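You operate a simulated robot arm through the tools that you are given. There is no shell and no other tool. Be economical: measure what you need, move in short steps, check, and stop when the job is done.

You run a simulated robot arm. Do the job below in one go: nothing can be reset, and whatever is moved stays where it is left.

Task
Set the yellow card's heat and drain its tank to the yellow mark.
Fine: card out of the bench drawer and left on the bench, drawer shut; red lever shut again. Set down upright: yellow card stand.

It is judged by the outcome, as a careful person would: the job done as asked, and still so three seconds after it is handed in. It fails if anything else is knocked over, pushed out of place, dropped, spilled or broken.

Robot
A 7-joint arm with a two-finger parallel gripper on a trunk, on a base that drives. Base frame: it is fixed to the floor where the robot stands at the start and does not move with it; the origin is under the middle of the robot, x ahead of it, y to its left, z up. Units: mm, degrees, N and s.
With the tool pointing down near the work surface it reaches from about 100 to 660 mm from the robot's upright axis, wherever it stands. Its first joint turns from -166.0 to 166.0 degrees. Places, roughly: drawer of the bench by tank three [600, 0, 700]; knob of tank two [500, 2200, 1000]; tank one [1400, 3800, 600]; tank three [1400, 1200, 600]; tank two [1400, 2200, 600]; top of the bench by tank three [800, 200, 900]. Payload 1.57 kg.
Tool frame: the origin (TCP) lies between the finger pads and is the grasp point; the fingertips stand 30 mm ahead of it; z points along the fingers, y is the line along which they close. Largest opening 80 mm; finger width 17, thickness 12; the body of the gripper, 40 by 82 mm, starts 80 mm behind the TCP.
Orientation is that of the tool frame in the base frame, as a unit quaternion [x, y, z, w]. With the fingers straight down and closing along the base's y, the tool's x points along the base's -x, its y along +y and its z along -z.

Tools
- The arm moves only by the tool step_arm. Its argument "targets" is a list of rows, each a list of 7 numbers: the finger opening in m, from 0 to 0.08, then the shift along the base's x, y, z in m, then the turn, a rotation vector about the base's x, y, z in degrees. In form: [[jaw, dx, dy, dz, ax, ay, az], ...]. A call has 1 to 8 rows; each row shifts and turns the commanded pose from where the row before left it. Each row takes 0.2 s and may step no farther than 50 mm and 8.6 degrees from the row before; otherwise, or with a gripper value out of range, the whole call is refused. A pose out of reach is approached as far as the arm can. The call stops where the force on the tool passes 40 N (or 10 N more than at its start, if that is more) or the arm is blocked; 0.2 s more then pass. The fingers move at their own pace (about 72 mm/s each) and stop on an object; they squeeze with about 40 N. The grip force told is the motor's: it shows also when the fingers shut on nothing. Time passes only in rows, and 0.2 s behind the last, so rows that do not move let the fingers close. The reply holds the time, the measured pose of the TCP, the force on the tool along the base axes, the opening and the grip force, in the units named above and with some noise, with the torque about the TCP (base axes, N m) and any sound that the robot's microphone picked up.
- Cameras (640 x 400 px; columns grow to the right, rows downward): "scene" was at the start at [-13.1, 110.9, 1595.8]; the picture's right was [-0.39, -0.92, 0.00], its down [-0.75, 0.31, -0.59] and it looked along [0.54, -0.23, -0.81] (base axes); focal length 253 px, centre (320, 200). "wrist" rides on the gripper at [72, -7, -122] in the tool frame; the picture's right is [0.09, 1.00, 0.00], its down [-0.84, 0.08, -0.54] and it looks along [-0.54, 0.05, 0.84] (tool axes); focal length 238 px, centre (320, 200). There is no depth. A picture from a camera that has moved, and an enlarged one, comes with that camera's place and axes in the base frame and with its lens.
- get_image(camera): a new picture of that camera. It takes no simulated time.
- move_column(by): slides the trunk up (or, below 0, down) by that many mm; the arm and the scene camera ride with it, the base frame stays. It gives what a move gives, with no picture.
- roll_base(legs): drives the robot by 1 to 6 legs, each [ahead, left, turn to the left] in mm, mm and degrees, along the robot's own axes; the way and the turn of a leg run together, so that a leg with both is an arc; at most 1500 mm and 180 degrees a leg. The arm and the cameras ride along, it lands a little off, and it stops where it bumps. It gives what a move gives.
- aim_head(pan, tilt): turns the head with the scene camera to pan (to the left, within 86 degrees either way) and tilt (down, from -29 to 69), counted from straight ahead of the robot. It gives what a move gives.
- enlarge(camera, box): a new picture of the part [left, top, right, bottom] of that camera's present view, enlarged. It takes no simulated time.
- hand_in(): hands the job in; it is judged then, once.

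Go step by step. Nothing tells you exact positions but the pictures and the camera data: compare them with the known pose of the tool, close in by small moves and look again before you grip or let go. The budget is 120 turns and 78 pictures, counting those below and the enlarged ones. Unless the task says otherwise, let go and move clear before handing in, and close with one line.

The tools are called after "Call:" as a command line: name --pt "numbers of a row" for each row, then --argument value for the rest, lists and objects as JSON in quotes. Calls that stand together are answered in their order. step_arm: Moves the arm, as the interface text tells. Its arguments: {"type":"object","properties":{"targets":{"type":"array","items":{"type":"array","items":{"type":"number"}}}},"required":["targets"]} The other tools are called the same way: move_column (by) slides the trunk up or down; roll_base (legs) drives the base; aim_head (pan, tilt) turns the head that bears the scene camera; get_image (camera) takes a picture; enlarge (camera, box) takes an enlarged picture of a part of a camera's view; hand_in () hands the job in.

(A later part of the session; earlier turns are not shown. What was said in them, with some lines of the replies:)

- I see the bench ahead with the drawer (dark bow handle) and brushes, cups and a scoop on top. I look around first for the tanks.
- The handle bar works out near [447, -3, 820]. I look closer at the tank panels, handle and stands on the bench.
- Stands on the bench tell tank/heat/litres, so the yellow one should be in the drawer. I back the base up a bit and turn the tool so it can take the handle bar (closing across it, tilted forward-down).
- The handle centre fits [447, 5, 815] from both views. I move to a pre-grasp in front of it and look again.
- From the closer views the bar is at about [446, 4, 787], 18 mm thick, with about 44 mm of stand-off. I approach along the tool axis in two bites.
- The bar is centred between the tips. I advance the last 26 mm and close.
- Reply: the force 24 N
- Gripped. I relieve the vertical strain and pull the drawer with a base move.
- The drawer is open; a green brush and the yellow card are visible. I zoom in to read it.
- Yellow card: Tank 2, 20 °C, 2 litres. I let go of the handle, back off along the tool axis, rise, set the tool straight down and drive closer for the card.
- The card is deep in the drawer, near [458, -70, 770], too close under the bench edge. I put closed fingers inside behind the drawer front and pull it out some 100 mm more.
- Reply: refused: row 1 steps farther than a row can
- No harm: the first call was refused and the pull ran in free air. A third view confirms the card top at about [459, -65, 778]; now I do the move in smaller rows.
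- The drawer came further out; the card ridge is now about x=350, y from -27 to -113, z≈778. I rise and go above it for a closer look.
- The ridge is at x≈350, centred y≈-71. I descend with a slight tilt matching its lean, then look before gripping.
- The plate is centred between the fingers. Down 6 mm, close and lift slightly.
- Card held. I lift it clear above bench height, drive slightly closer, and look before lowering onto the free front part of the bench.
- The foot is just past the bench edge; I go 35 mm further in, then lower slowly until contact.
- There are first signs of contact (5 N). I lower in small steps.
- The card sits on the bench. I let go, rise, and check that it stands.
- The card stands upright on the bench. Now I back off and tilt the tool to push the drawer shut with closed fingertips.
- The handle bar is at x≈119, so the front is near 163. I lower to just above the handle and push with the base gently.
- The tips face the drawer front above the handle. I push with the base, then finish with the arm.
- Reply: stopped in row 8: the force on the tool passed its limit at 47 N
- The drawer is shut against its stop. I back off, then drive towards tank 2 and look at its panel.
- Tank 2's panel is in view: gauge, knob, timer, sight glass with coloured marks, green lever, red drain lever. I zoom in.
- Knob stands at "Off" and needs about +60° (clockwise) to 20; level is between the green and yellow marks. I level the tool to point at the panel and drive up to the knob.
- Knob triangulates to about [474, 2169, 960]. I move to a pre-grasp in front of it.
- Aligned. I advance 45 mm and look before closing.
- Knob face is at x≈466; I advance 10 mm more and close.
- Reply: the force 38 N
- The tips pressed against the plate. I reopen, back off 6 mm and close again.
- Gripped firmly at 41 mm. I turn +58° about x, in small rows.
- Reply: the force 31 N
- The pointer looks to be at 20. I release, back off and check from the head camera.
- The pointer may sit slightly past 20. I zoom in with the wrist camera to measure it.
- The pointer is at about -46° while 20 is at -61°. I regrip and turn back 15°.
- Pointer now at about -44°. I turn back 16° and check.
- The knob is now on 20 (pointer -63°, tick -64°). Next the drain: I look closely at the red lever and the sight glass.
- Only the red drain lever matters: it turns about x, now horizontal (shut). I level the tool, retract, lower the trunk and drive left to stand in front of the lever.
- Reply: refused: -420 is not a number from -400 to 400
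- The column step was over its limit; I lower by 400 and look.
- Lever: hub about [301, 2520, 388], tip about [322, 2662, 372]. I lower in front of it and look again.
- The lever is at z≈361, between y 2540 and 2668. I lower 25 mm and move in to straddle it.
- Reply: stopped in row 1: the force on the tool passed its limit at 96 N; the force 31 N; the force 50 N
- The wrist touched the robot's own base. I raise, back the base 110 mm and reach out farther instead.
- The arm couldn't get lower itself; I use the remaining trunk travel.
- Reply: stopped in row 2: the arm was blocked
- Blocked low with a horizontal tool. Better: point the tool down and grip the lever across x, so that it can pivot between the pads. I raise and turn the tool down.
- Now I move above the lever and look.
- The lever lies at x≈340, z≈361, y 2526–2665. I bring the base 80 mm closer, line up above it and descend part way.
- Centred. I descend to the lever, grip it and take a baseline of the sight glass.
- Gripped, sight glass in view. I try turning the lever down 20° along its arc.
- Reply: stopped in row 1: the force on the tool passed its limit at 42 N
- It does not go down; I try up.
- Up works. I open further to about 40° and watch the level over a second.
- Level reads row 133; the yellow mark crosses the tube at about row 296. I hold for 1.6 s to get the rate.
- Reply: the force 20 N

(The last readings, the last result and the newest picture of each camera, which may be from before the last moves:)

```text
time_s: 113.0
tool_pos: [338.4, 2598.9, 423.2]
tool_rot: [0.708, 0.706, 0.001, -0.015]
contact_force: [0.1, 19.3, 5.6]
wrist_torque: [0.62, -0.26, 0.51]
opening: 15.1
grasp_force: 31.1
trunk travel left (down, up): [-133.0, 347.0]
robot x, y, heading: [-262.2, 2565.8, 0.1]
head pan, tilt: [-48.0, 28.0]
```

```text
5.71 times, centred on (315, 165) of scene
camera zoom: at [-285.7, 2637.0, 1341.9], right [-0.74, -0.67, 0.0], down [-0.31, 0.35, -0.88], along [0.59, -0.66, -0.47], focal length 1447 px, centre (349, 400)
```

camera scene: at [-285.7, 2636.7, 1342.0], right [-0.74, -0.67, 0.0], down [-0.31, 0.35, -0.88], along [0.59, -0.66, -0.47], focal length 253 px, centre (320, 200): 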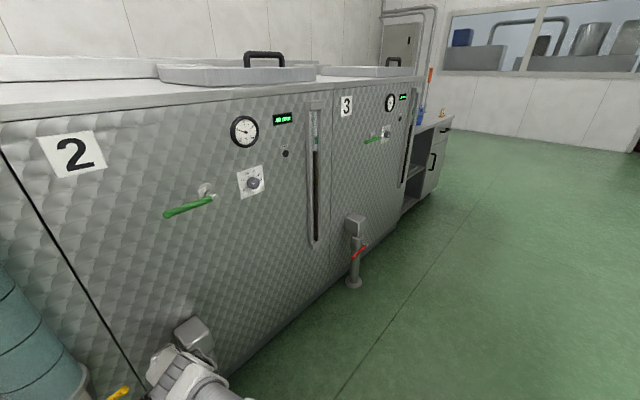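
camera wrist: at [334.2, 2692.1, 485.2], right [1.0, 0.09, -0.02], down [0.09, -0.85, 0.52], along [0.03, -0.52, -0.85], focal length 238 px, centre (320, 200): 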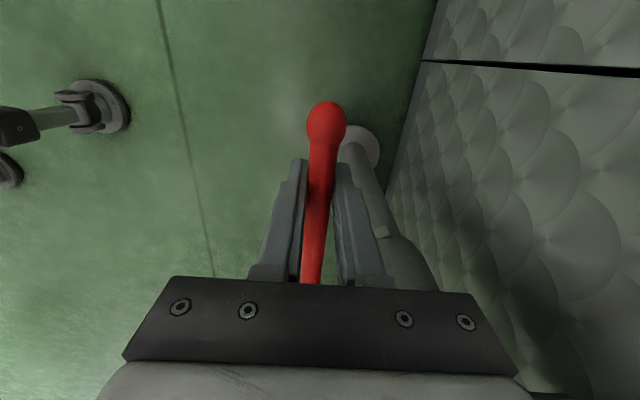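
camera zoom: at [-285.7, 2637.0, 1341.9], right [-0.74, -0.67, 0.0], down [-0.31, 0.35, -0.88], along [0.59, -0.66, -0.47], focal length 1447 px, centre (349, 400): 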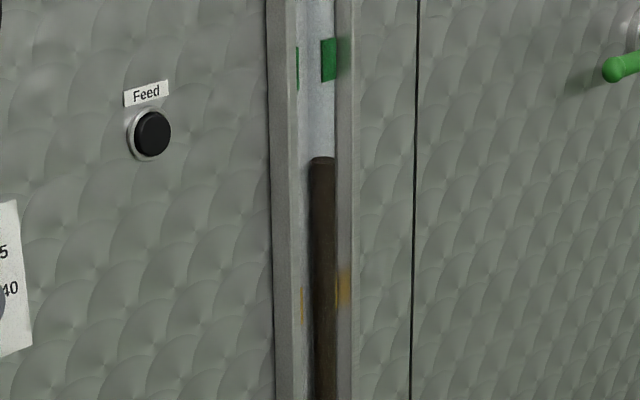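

About 15 rows/s; some 137 rows remain (≈9 s). I hold 5.4 s and check.

Call:
step_arm --pt "0.0 0 0 0 0 0 0" --pt "0.0 0 0 0 0 0 0" --pt "0.0 0 0 0 0 0 0" --pt "0.0 0 0 0 0 0 0" --pt "0.0 0 0 0 0 0 0" --pt "0.0 0 0 0 0 0 0" --pt "0.0 0 0 0 0 0 0" --pt "0.0 0 0 0 0 0 0"

Call:
step_arm --pt "0.0 0 0 0 0 0 0" --pt "0.0 0 0 0 0 0 0" --pt "0.0 0 0 0 0 0 0" --pt "0.0 0 0 0 0 0 0" --pt "0.0 0 0 0 0 0 0" --pt "0.0 0 0 0 0 0 0" --pt "0.0 0 0 0 0 0 0" --pt "0.0 0 0 0 0 0 0"

Call:
step_arm --pt "0.0 0 0 0 0 0 0" --pt "0.0 0 0 0 0 0 0" --pt "0.0 0 0 0 0 0 0" --pt "0.0 0 0 0 0 0 0" --pt "0.0 0 0 0 0 0 0" --pt "0.0 0 0 0 0 0 0" --pt "0.0 0 0 0 0 0 0" --pt "0.0 0 0 0 0 0 0"

Call:
enlarge --camera "scene" --box '[290, 130, 340, 200]'

```text
time_s: 114.8
tool_pos: [338.6, 2600.1, 423.7]
tool_rot: [0.707, 0.707, 0.002, -0.015]
contact_force: [1.8, 20.6, 8.8]
wrist_torque: [0.47, -0.32, 0.57]
opening: 15.3
grasp_force: 30.5
trunk travel left (down, up): [-133.0, 347.0]
robot x, y, heading: [-269.0, 2564.2, 0.1]
head pan, tilt: [-48.0, 28.0]
```

```text
time_s: 116.6
tool_pos: [339.1, 2598.5, 423.9]
tool_rot: [0.708, 0.706, 0.002, -0.015]
contact_force: [3.7, 18.8, 9.1]
wrist_torque: [0.44, -0.36, 0.52]
opening: 15.3
grasp_force: 31.3
trunk travel left (down, up): [-133.0, 347.0]
robot x, y, heading: [-268.0, 2563.7, -0.1]
head pan, tilt: [-48.0, 28.0]
```

```text
time_s: 118.4
tool_pos: [337.4, 2600.1, 424.4]
tool_rot: [0.708, 0.706, 0.001, -0.014]
contact_force: [4.5, 19.9, 10.1]
wrist_torque: [0.42, -0.39, 0.55]
opening: 15.4
grasp_force: 31.3
trunk travel left (down, up): [-133.0, 347.0]
robot x, y, heading: [-264.1, 2565.1, -0.0]
head pan, tilt: [-48.0, 28.0]
```

```text
5.71 times, centred on (315, 165) of scene
camera zoom: at [-285.9, 2637.0, 1341.9], right [-0.74, -0.67, 0.0], down [-0.31, 0.35, -0.88], along [0.59, -0.66, -0.47], focal length 1447 px, centre (349, 400)
```

zoom: 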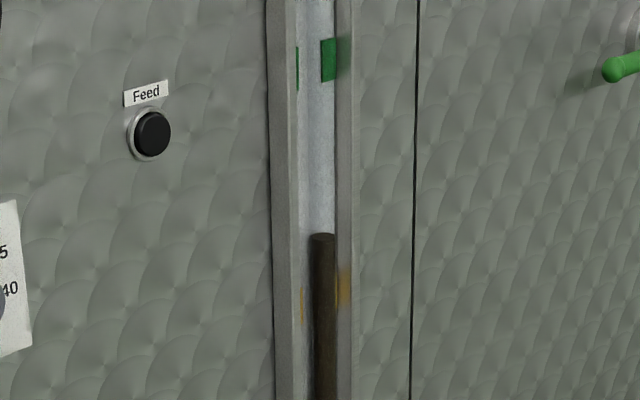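

Level at row 236 and steady at ~14 rows/s. I hold 3.2 s more, then shut the lever along the reverse arc, stopping slightly above the mark to check.

Call:
step_arm --pt "0.0 0 0 0 0 0 0" --pt "0.0 0 0 0 0 0 0" --pt "0.0 0 0 0 0 0 0" --pt "0.0 0 0 0 0 0 0" --pt "0.0 0 0 0 0 0 0" --pt "0.0 0 0 0 0 0 0" --pt "0.0 0 0 0 0 0 0" --pt "0.0 0 0 0 0 0 0"

Call:
step_arm --pt "0.0 0 0 0 0 0 0" --pt "0.0 0 0 0 0 0 0" --pt "0.0 0 0 0 0 0 0" --pt "0.0 0 0 0 0 0 0" --pt "0.0 0 0 0 0 0 0"

Call:
step_arm --pt "0.0 0 0.005 -0.007 0 0 0" --pt "0.0 0 0.0045 -0.007 0 0 0" --pt "0.0 0 0.0045 -0.0085 0 0 0" --pt "0.0 0 0.004 -0.009 0 0 0" --pt "0.0 0 0.0023 -0.008 0 0 0" --pt "0.0 0 0.002 -0.008 0 0 0" --pt "0.0 0 0.0015 -0.0085 0 0 0" --pt "0.0 0 0 -0.008 0 0 0"

Call:
enlarge --camera "scene" --box '[290, 130, 340, 200]'

```text
time_s: 120.2
tool_pos: [338.1, 2598.9, 422.6]
tool_rot: [0.708, 0.706, 0.001, -0.014]
contact_force: [6.1, 19.1, 9.2]
wrist_torque: [0.42, -0.37, 0.52]
opening: 15.0
grasp_force: 31.1
trunk travel left (down, up): [-133.0, 347.0]
robot x, y, heading: [-266.3, 2563.8, 0.1]
head pan, tilt: [-48.0, 28.0]
```

```text
time_s: 121.4
tool_pos: [338.7, 2598.4, 424.0]
tool_rot: [0.707, 0.707, 0.001, -0.015]
contact_force: [5.7, 18.6, 9.4]
wrist_torque: [0.36, -0.37, 0.54]
opening: 15.2
grasp_force: 31.3
trunk travel left (down, up): [-133.0, 347.0]
robot x, y, heading: [-265.4, 2567.3, -0.2]
head pan, tilt: [-48.0, 28.0]
```

```text
time_s: 123.2
tool_pos: [337.6, 2623.0, 361.4]
tool_rot: [0.709, 0.705, 0.001, -0.016]
contact_force: [-0.2, -10.9, 18.7]
wrist_torque: [-0.19, 0.04, 0.51]
opening: 15.2
grasp_force: 31.2
trunk travel left (down, up): [-133.0, 347.0]
robot x, y, heading: [-265.4, 2565.7, -0.0]
head pan, tilt: [-48.0, 28.0]
```

```text
5.71 times, centred on (315, 165) of scene
camera zoom: at [-286.8, 2636.6, 1342.3], right [-0.74, -0.67, 0.0], down [-0.31, 0.35, -0.88], along [0.59, -0.66, -0.47], focal length 1447 px, centre (349, 400)
```

zoom: 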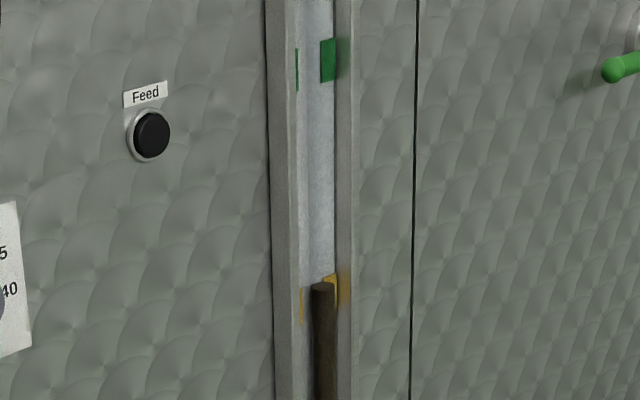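

Level now at row 287; allowing for the tube standing ~11 mm in front of the plate, the mark's middle is at about row 301. A brief partial opening (to ~30°) and closing should give the remaining ~14 rows.

Call:
step_arm --pt "0.0 0 0 0.008 0 0 0" --pt "0.0 0 -0.0015 0.0085 0 0 0" --pt "0.0 0 -0.002 0.008 0 0 0" --pt "0.0 0 -0.0023 0.008 0 0 0" --pt "0.0 0 -0.004 0.009 0 0 0" --pt "0.0 0 -0.0045 0.0085 0 0 0"

Call:
step_arm --pt "0.0 0 0.0045 -0.0085 0 0 0" --pt "0.0 0 0.004 -0.009 0 0 0" --pt "0.0 0 0.0023 -0.008 0 0 0" --pt "0.0 0 0.002 -0.008 0 0 0" --pt "0.0 0 0.0015 -0.0085 0 0 0" --pt "0.0 0 0 -0.008 0 0 0"

Call:
enlarge --camera "scene" --box '[290, 130, 340, 200]'

```text
time_s: 124.6
tool_pos: [337.8, 2609.9, 409.8]
tool_rot: [0.708, 0.706, 0.002, -0.016]
contact_force: [10.5, 16.5, -4.3]
wrist_torque: [0.93, -0.22, 0.52]
opening: 15.4
grasp_force: 30.8
trunk travel left (down, up): [-133.0, 347.0]
robot x, y, heading: [-264.1, 2564.2, -0.2]
head pan, tilt: [-48.0, 28.0]
```

```text
time_s: 126.0
tool_pos: [338.2, 2621.5, 360.7]
tool_rot: [0.708, 0.706, 0.0, -0.014]
contact_force: [-5.0, -14.9, 21.3]
wrist_torque: [0.0, 0.02, 0.53]
opening: 15.3
grasp_force: 31.1
trunk travel left (down, up): [-133.0, 347.0]
robot x, y, heading: [-267.1, 2561.1, -0.3]
head pan, tilt: [-48.0, 28.0]
```

```text
5.71 times, centred on (315, 165) of scene
camera zoom: at [-286.8, 2636.4, 1342.3], right [-0.74, -0.67, 0.0], down [-0.31, 0.35, -0.88], along [0.59, -0.66, -0.47], focal length 1447 px, centre (349, 400)
```

zoom: 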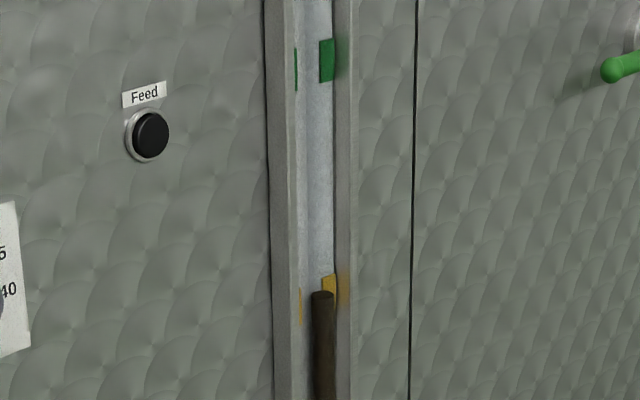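

It moved 7 rows to 294; the mark spans about 282–325 at the tube. One more slightly larger pulse should centre it.

Call:
step_arm --pt "0.0 0 0 0.008 0 0 0" --pt "0.0 0 -0.0015 0.0085 0 0 0" --pt "0.0 0 -0.002 0.008 0 0 0" --pt "0.0 0 -0.0023 0.008 0 0 0" --pt "0.0 0 -0.004 0.009 0 0 0" --pt "0.0 0 -0.0045 0.0085 0 0 0" --pt "0.0 0 -0.0025 0.004 0 0 0"

Call:
step_arm --pt "0.0 0 0.0025 -0.004 0 0 0" --pt "0.0 0 0.0045 -0.0085 0 0 0" --pt "0.0 0 0.004 -0.009 0 0 0" --pt "0.0 0 0.0023 -0.008 0 0 0" --pt "0.0 0 0.002 -0.008 0 0 0" --pt "0.0 0 0.0015 -0.0085 0 0 0" --pt "0.0 0 0 -0.008 0 0 0"

Call:
enlarge --camera "scene" --box '[300, 160, 330, 190]'

```text
time_s: 127.6
tool_pos: [338.2, 2607.9, 413.2]
tool_rot: [0.707, 0.707, 0.002, -0.015]
contact_force: [4.8, 18.8, -1.5]
wrist_torque: [0.84, -0.24, 0.46]
opening: 15.3
grasp_force: 31.4
trunk travel left (down, up): [-133.0, 347.0]
robot x, y, heading: [-266.9, 2565.8, -0.0]
head pan, tilt: [-48.0, 28.0]
```

```text
time_s: 129.2
tool_pos: [338.0, 2621.0, 360.5]
tool_rot: [0.708, 0.706, 0.0, -0.015]
contact_force: [-5.7, -15.7, 17.2]
wrist_torque: [0.0, 0.03, 0.57]
opening: 14.7
grasp_force: 31.0
trunk travel left (down, up): [-133.0, 347.0]
robot x, y, heading: [-263.3, 2569.6, 0.1]
head pan, tilt: [-48.0, 28.0]
```

```text
13.33 times, centred on (315, 175) of scene
camera zoom: at [-286.6, 2636.5, 1342.2], right [-0.74, -0.67, 0.0], down [-0.31, 0.35, -0.88], along [0.59, -0.66, -0.47], focal length 3376 px, centre (387, 533)
```

zoom: 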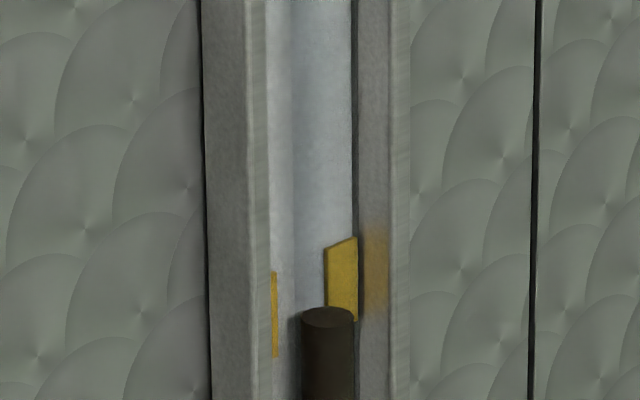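

The level now lies within the yellow mark, within a few mm of its middle. The lever is back on its stop; I ease off, let go and rise clear.

Call:
step_arm --pt "0.0 0 0 0.002 0 0 0" --pt "0.045 0 0 0 0 0 0" --pt "0.045 0 0 0 0 0 0" --pt "0.045 0 0 0.03 0 0 0" --pt "0.045 0 0 0.04 0 0 0" --pt "0.045 0 0 0.045 0 0 0"

Call:
get_image --camera "wrist"

Call:
roll_base --legs '[[-250, 0, 0]]'

Call:
aim_head --pan -35 --tilt 30

Call:
get_image --camera "scene"

```text
time_s: 130.6
tool_pos: [337.4, 2621.9, 475.9]
tool_rot: [0.708, 0.706, 0.0, -0.016]
contact_force: [-0.9, -0.5, 0.2]
wrist_torque: [-0.01, 0.01, -0.02]
opening: 45.0
grasp_force: 0.1
trunk travel left (down, up): [-133.0, 347.0]
robot x, y, heading: [-266.5, 2565.8, -0.1]
head pan, tilt: [-48.0, 28.0]
```

```text
8 pictures are left
camera wrist: at [334.1, 2691.9, 599.8], right [1.0, 0.09, -0.02], down [0.09, -0.85, 0.52], along [0.03, -0.52, -0.85], focal length 238 px, centre (320, 200)
```

wrist: 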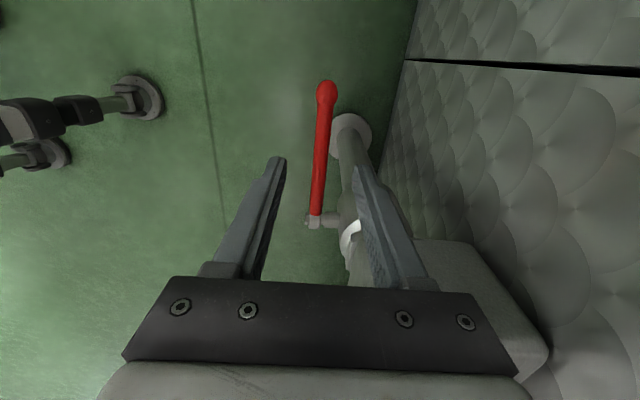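

```text
time_s: 132.9
tool_pos: [85.1, 2621.6, 475.9]
tool_rot: [0.707, 0.707, 0.0, -0.015]
contact_force: [-0.7, 0.0, -0.1]
wrist_torque: [0.0, 0.0, -0.01]
opening: 44.9
grasp_force: 0.0
trunk travel left (down, up): [-133.0, 347.0]
robot x, y, heading: [-520.1, 2564.1, -0.2]
head pan, tilt: [-48.0, 28.0]
```

```text
time_s: 133.6
tool_pos: [87.7, 2620.6, 476.7]
tool_rot: [0.708, 0.706, -0.001, -0.015]
contact_force: [0.6, -0.2, 0.1]
wrist_torque: [0.01, -0.03, -0.03]
opening: 45.0
grasp_force: 0.0
trunk travel left (down, up): [-133.0, 347.0]
robot x, y, heading: [-519.3, 2565.8, 0.1]
head pan, tilt: [-35.0, 30.0]
```

```text
7 pictures are left
camera scene: at [-523.9, 2652.4, 1338.8], right [-0.57, -0.82, 0.0], down [-0.41, 0.29, -0.87], along [0.71, -0.5, -0.5], focal length 253 px, centre (320, 200)
```

scene: 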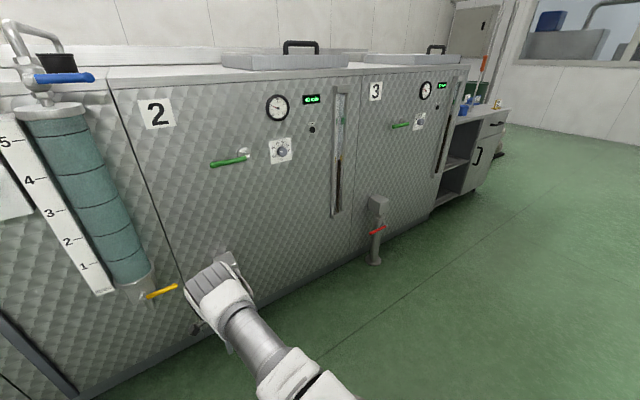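

Call:
enlarge --camera "scene" --box '[322, 140, 358, 180]'

Call:
enlarge --camera "scene" --box '[260, 130, 300, 165]'

```text
10.00 times, centred on (340, 160) of scene
camera zoom: at [-523.9, 2652.4, 1338.8], right [-0.57, -0.82, 0.0], down [-0.41, 0.29, -0.87], along [0.71, -0.5, -0.5], focal length 2532 px, centre (120, 600)
```

zoom: 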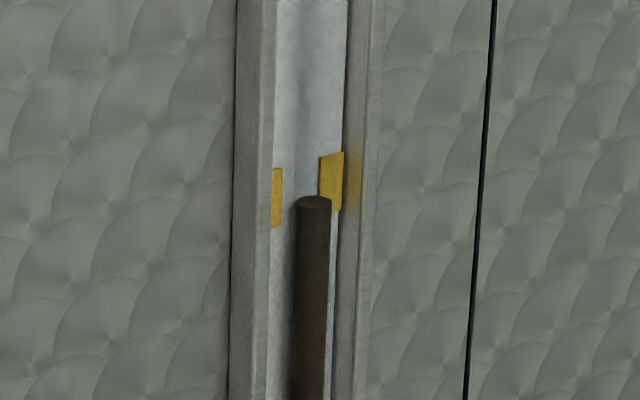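

```text
11.43 times, centred on (280, 148) of scene
camera zoom: at [-523.9, 2652.4, 1338.8], right [-0.57, -0.82, 0.0], down [-0.41, 0.29, -0.87], along [0.71, -0.5, -0.5], focal length 2894 px, centre (777, 800)
```

zoom: 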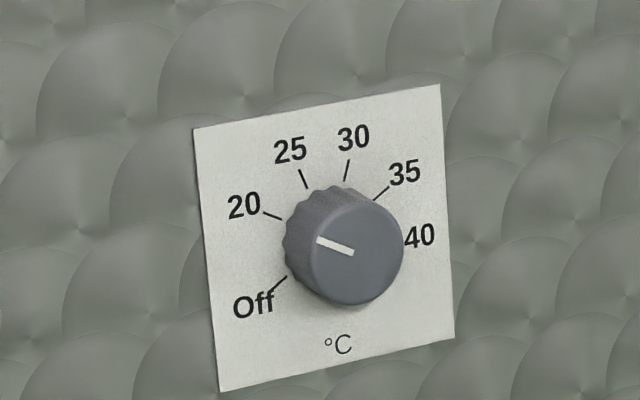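

Everything checks out: the level sits in the middle of tank 2's yellow mark, the knob points at 20, the red lever is back horizontal, and the drawer is shut with the yellow card upright on the bench. I hand in.

Call:
hand_in

```text
The job is handed in.
```

The yellow card reads Tank 2, 20 °C, 2 litres, so I set tank 2's knob to 20 and drained it to its yellow mark. The red lever is shut again, the drawer is shut, and the yellow card stands upright on the bench.
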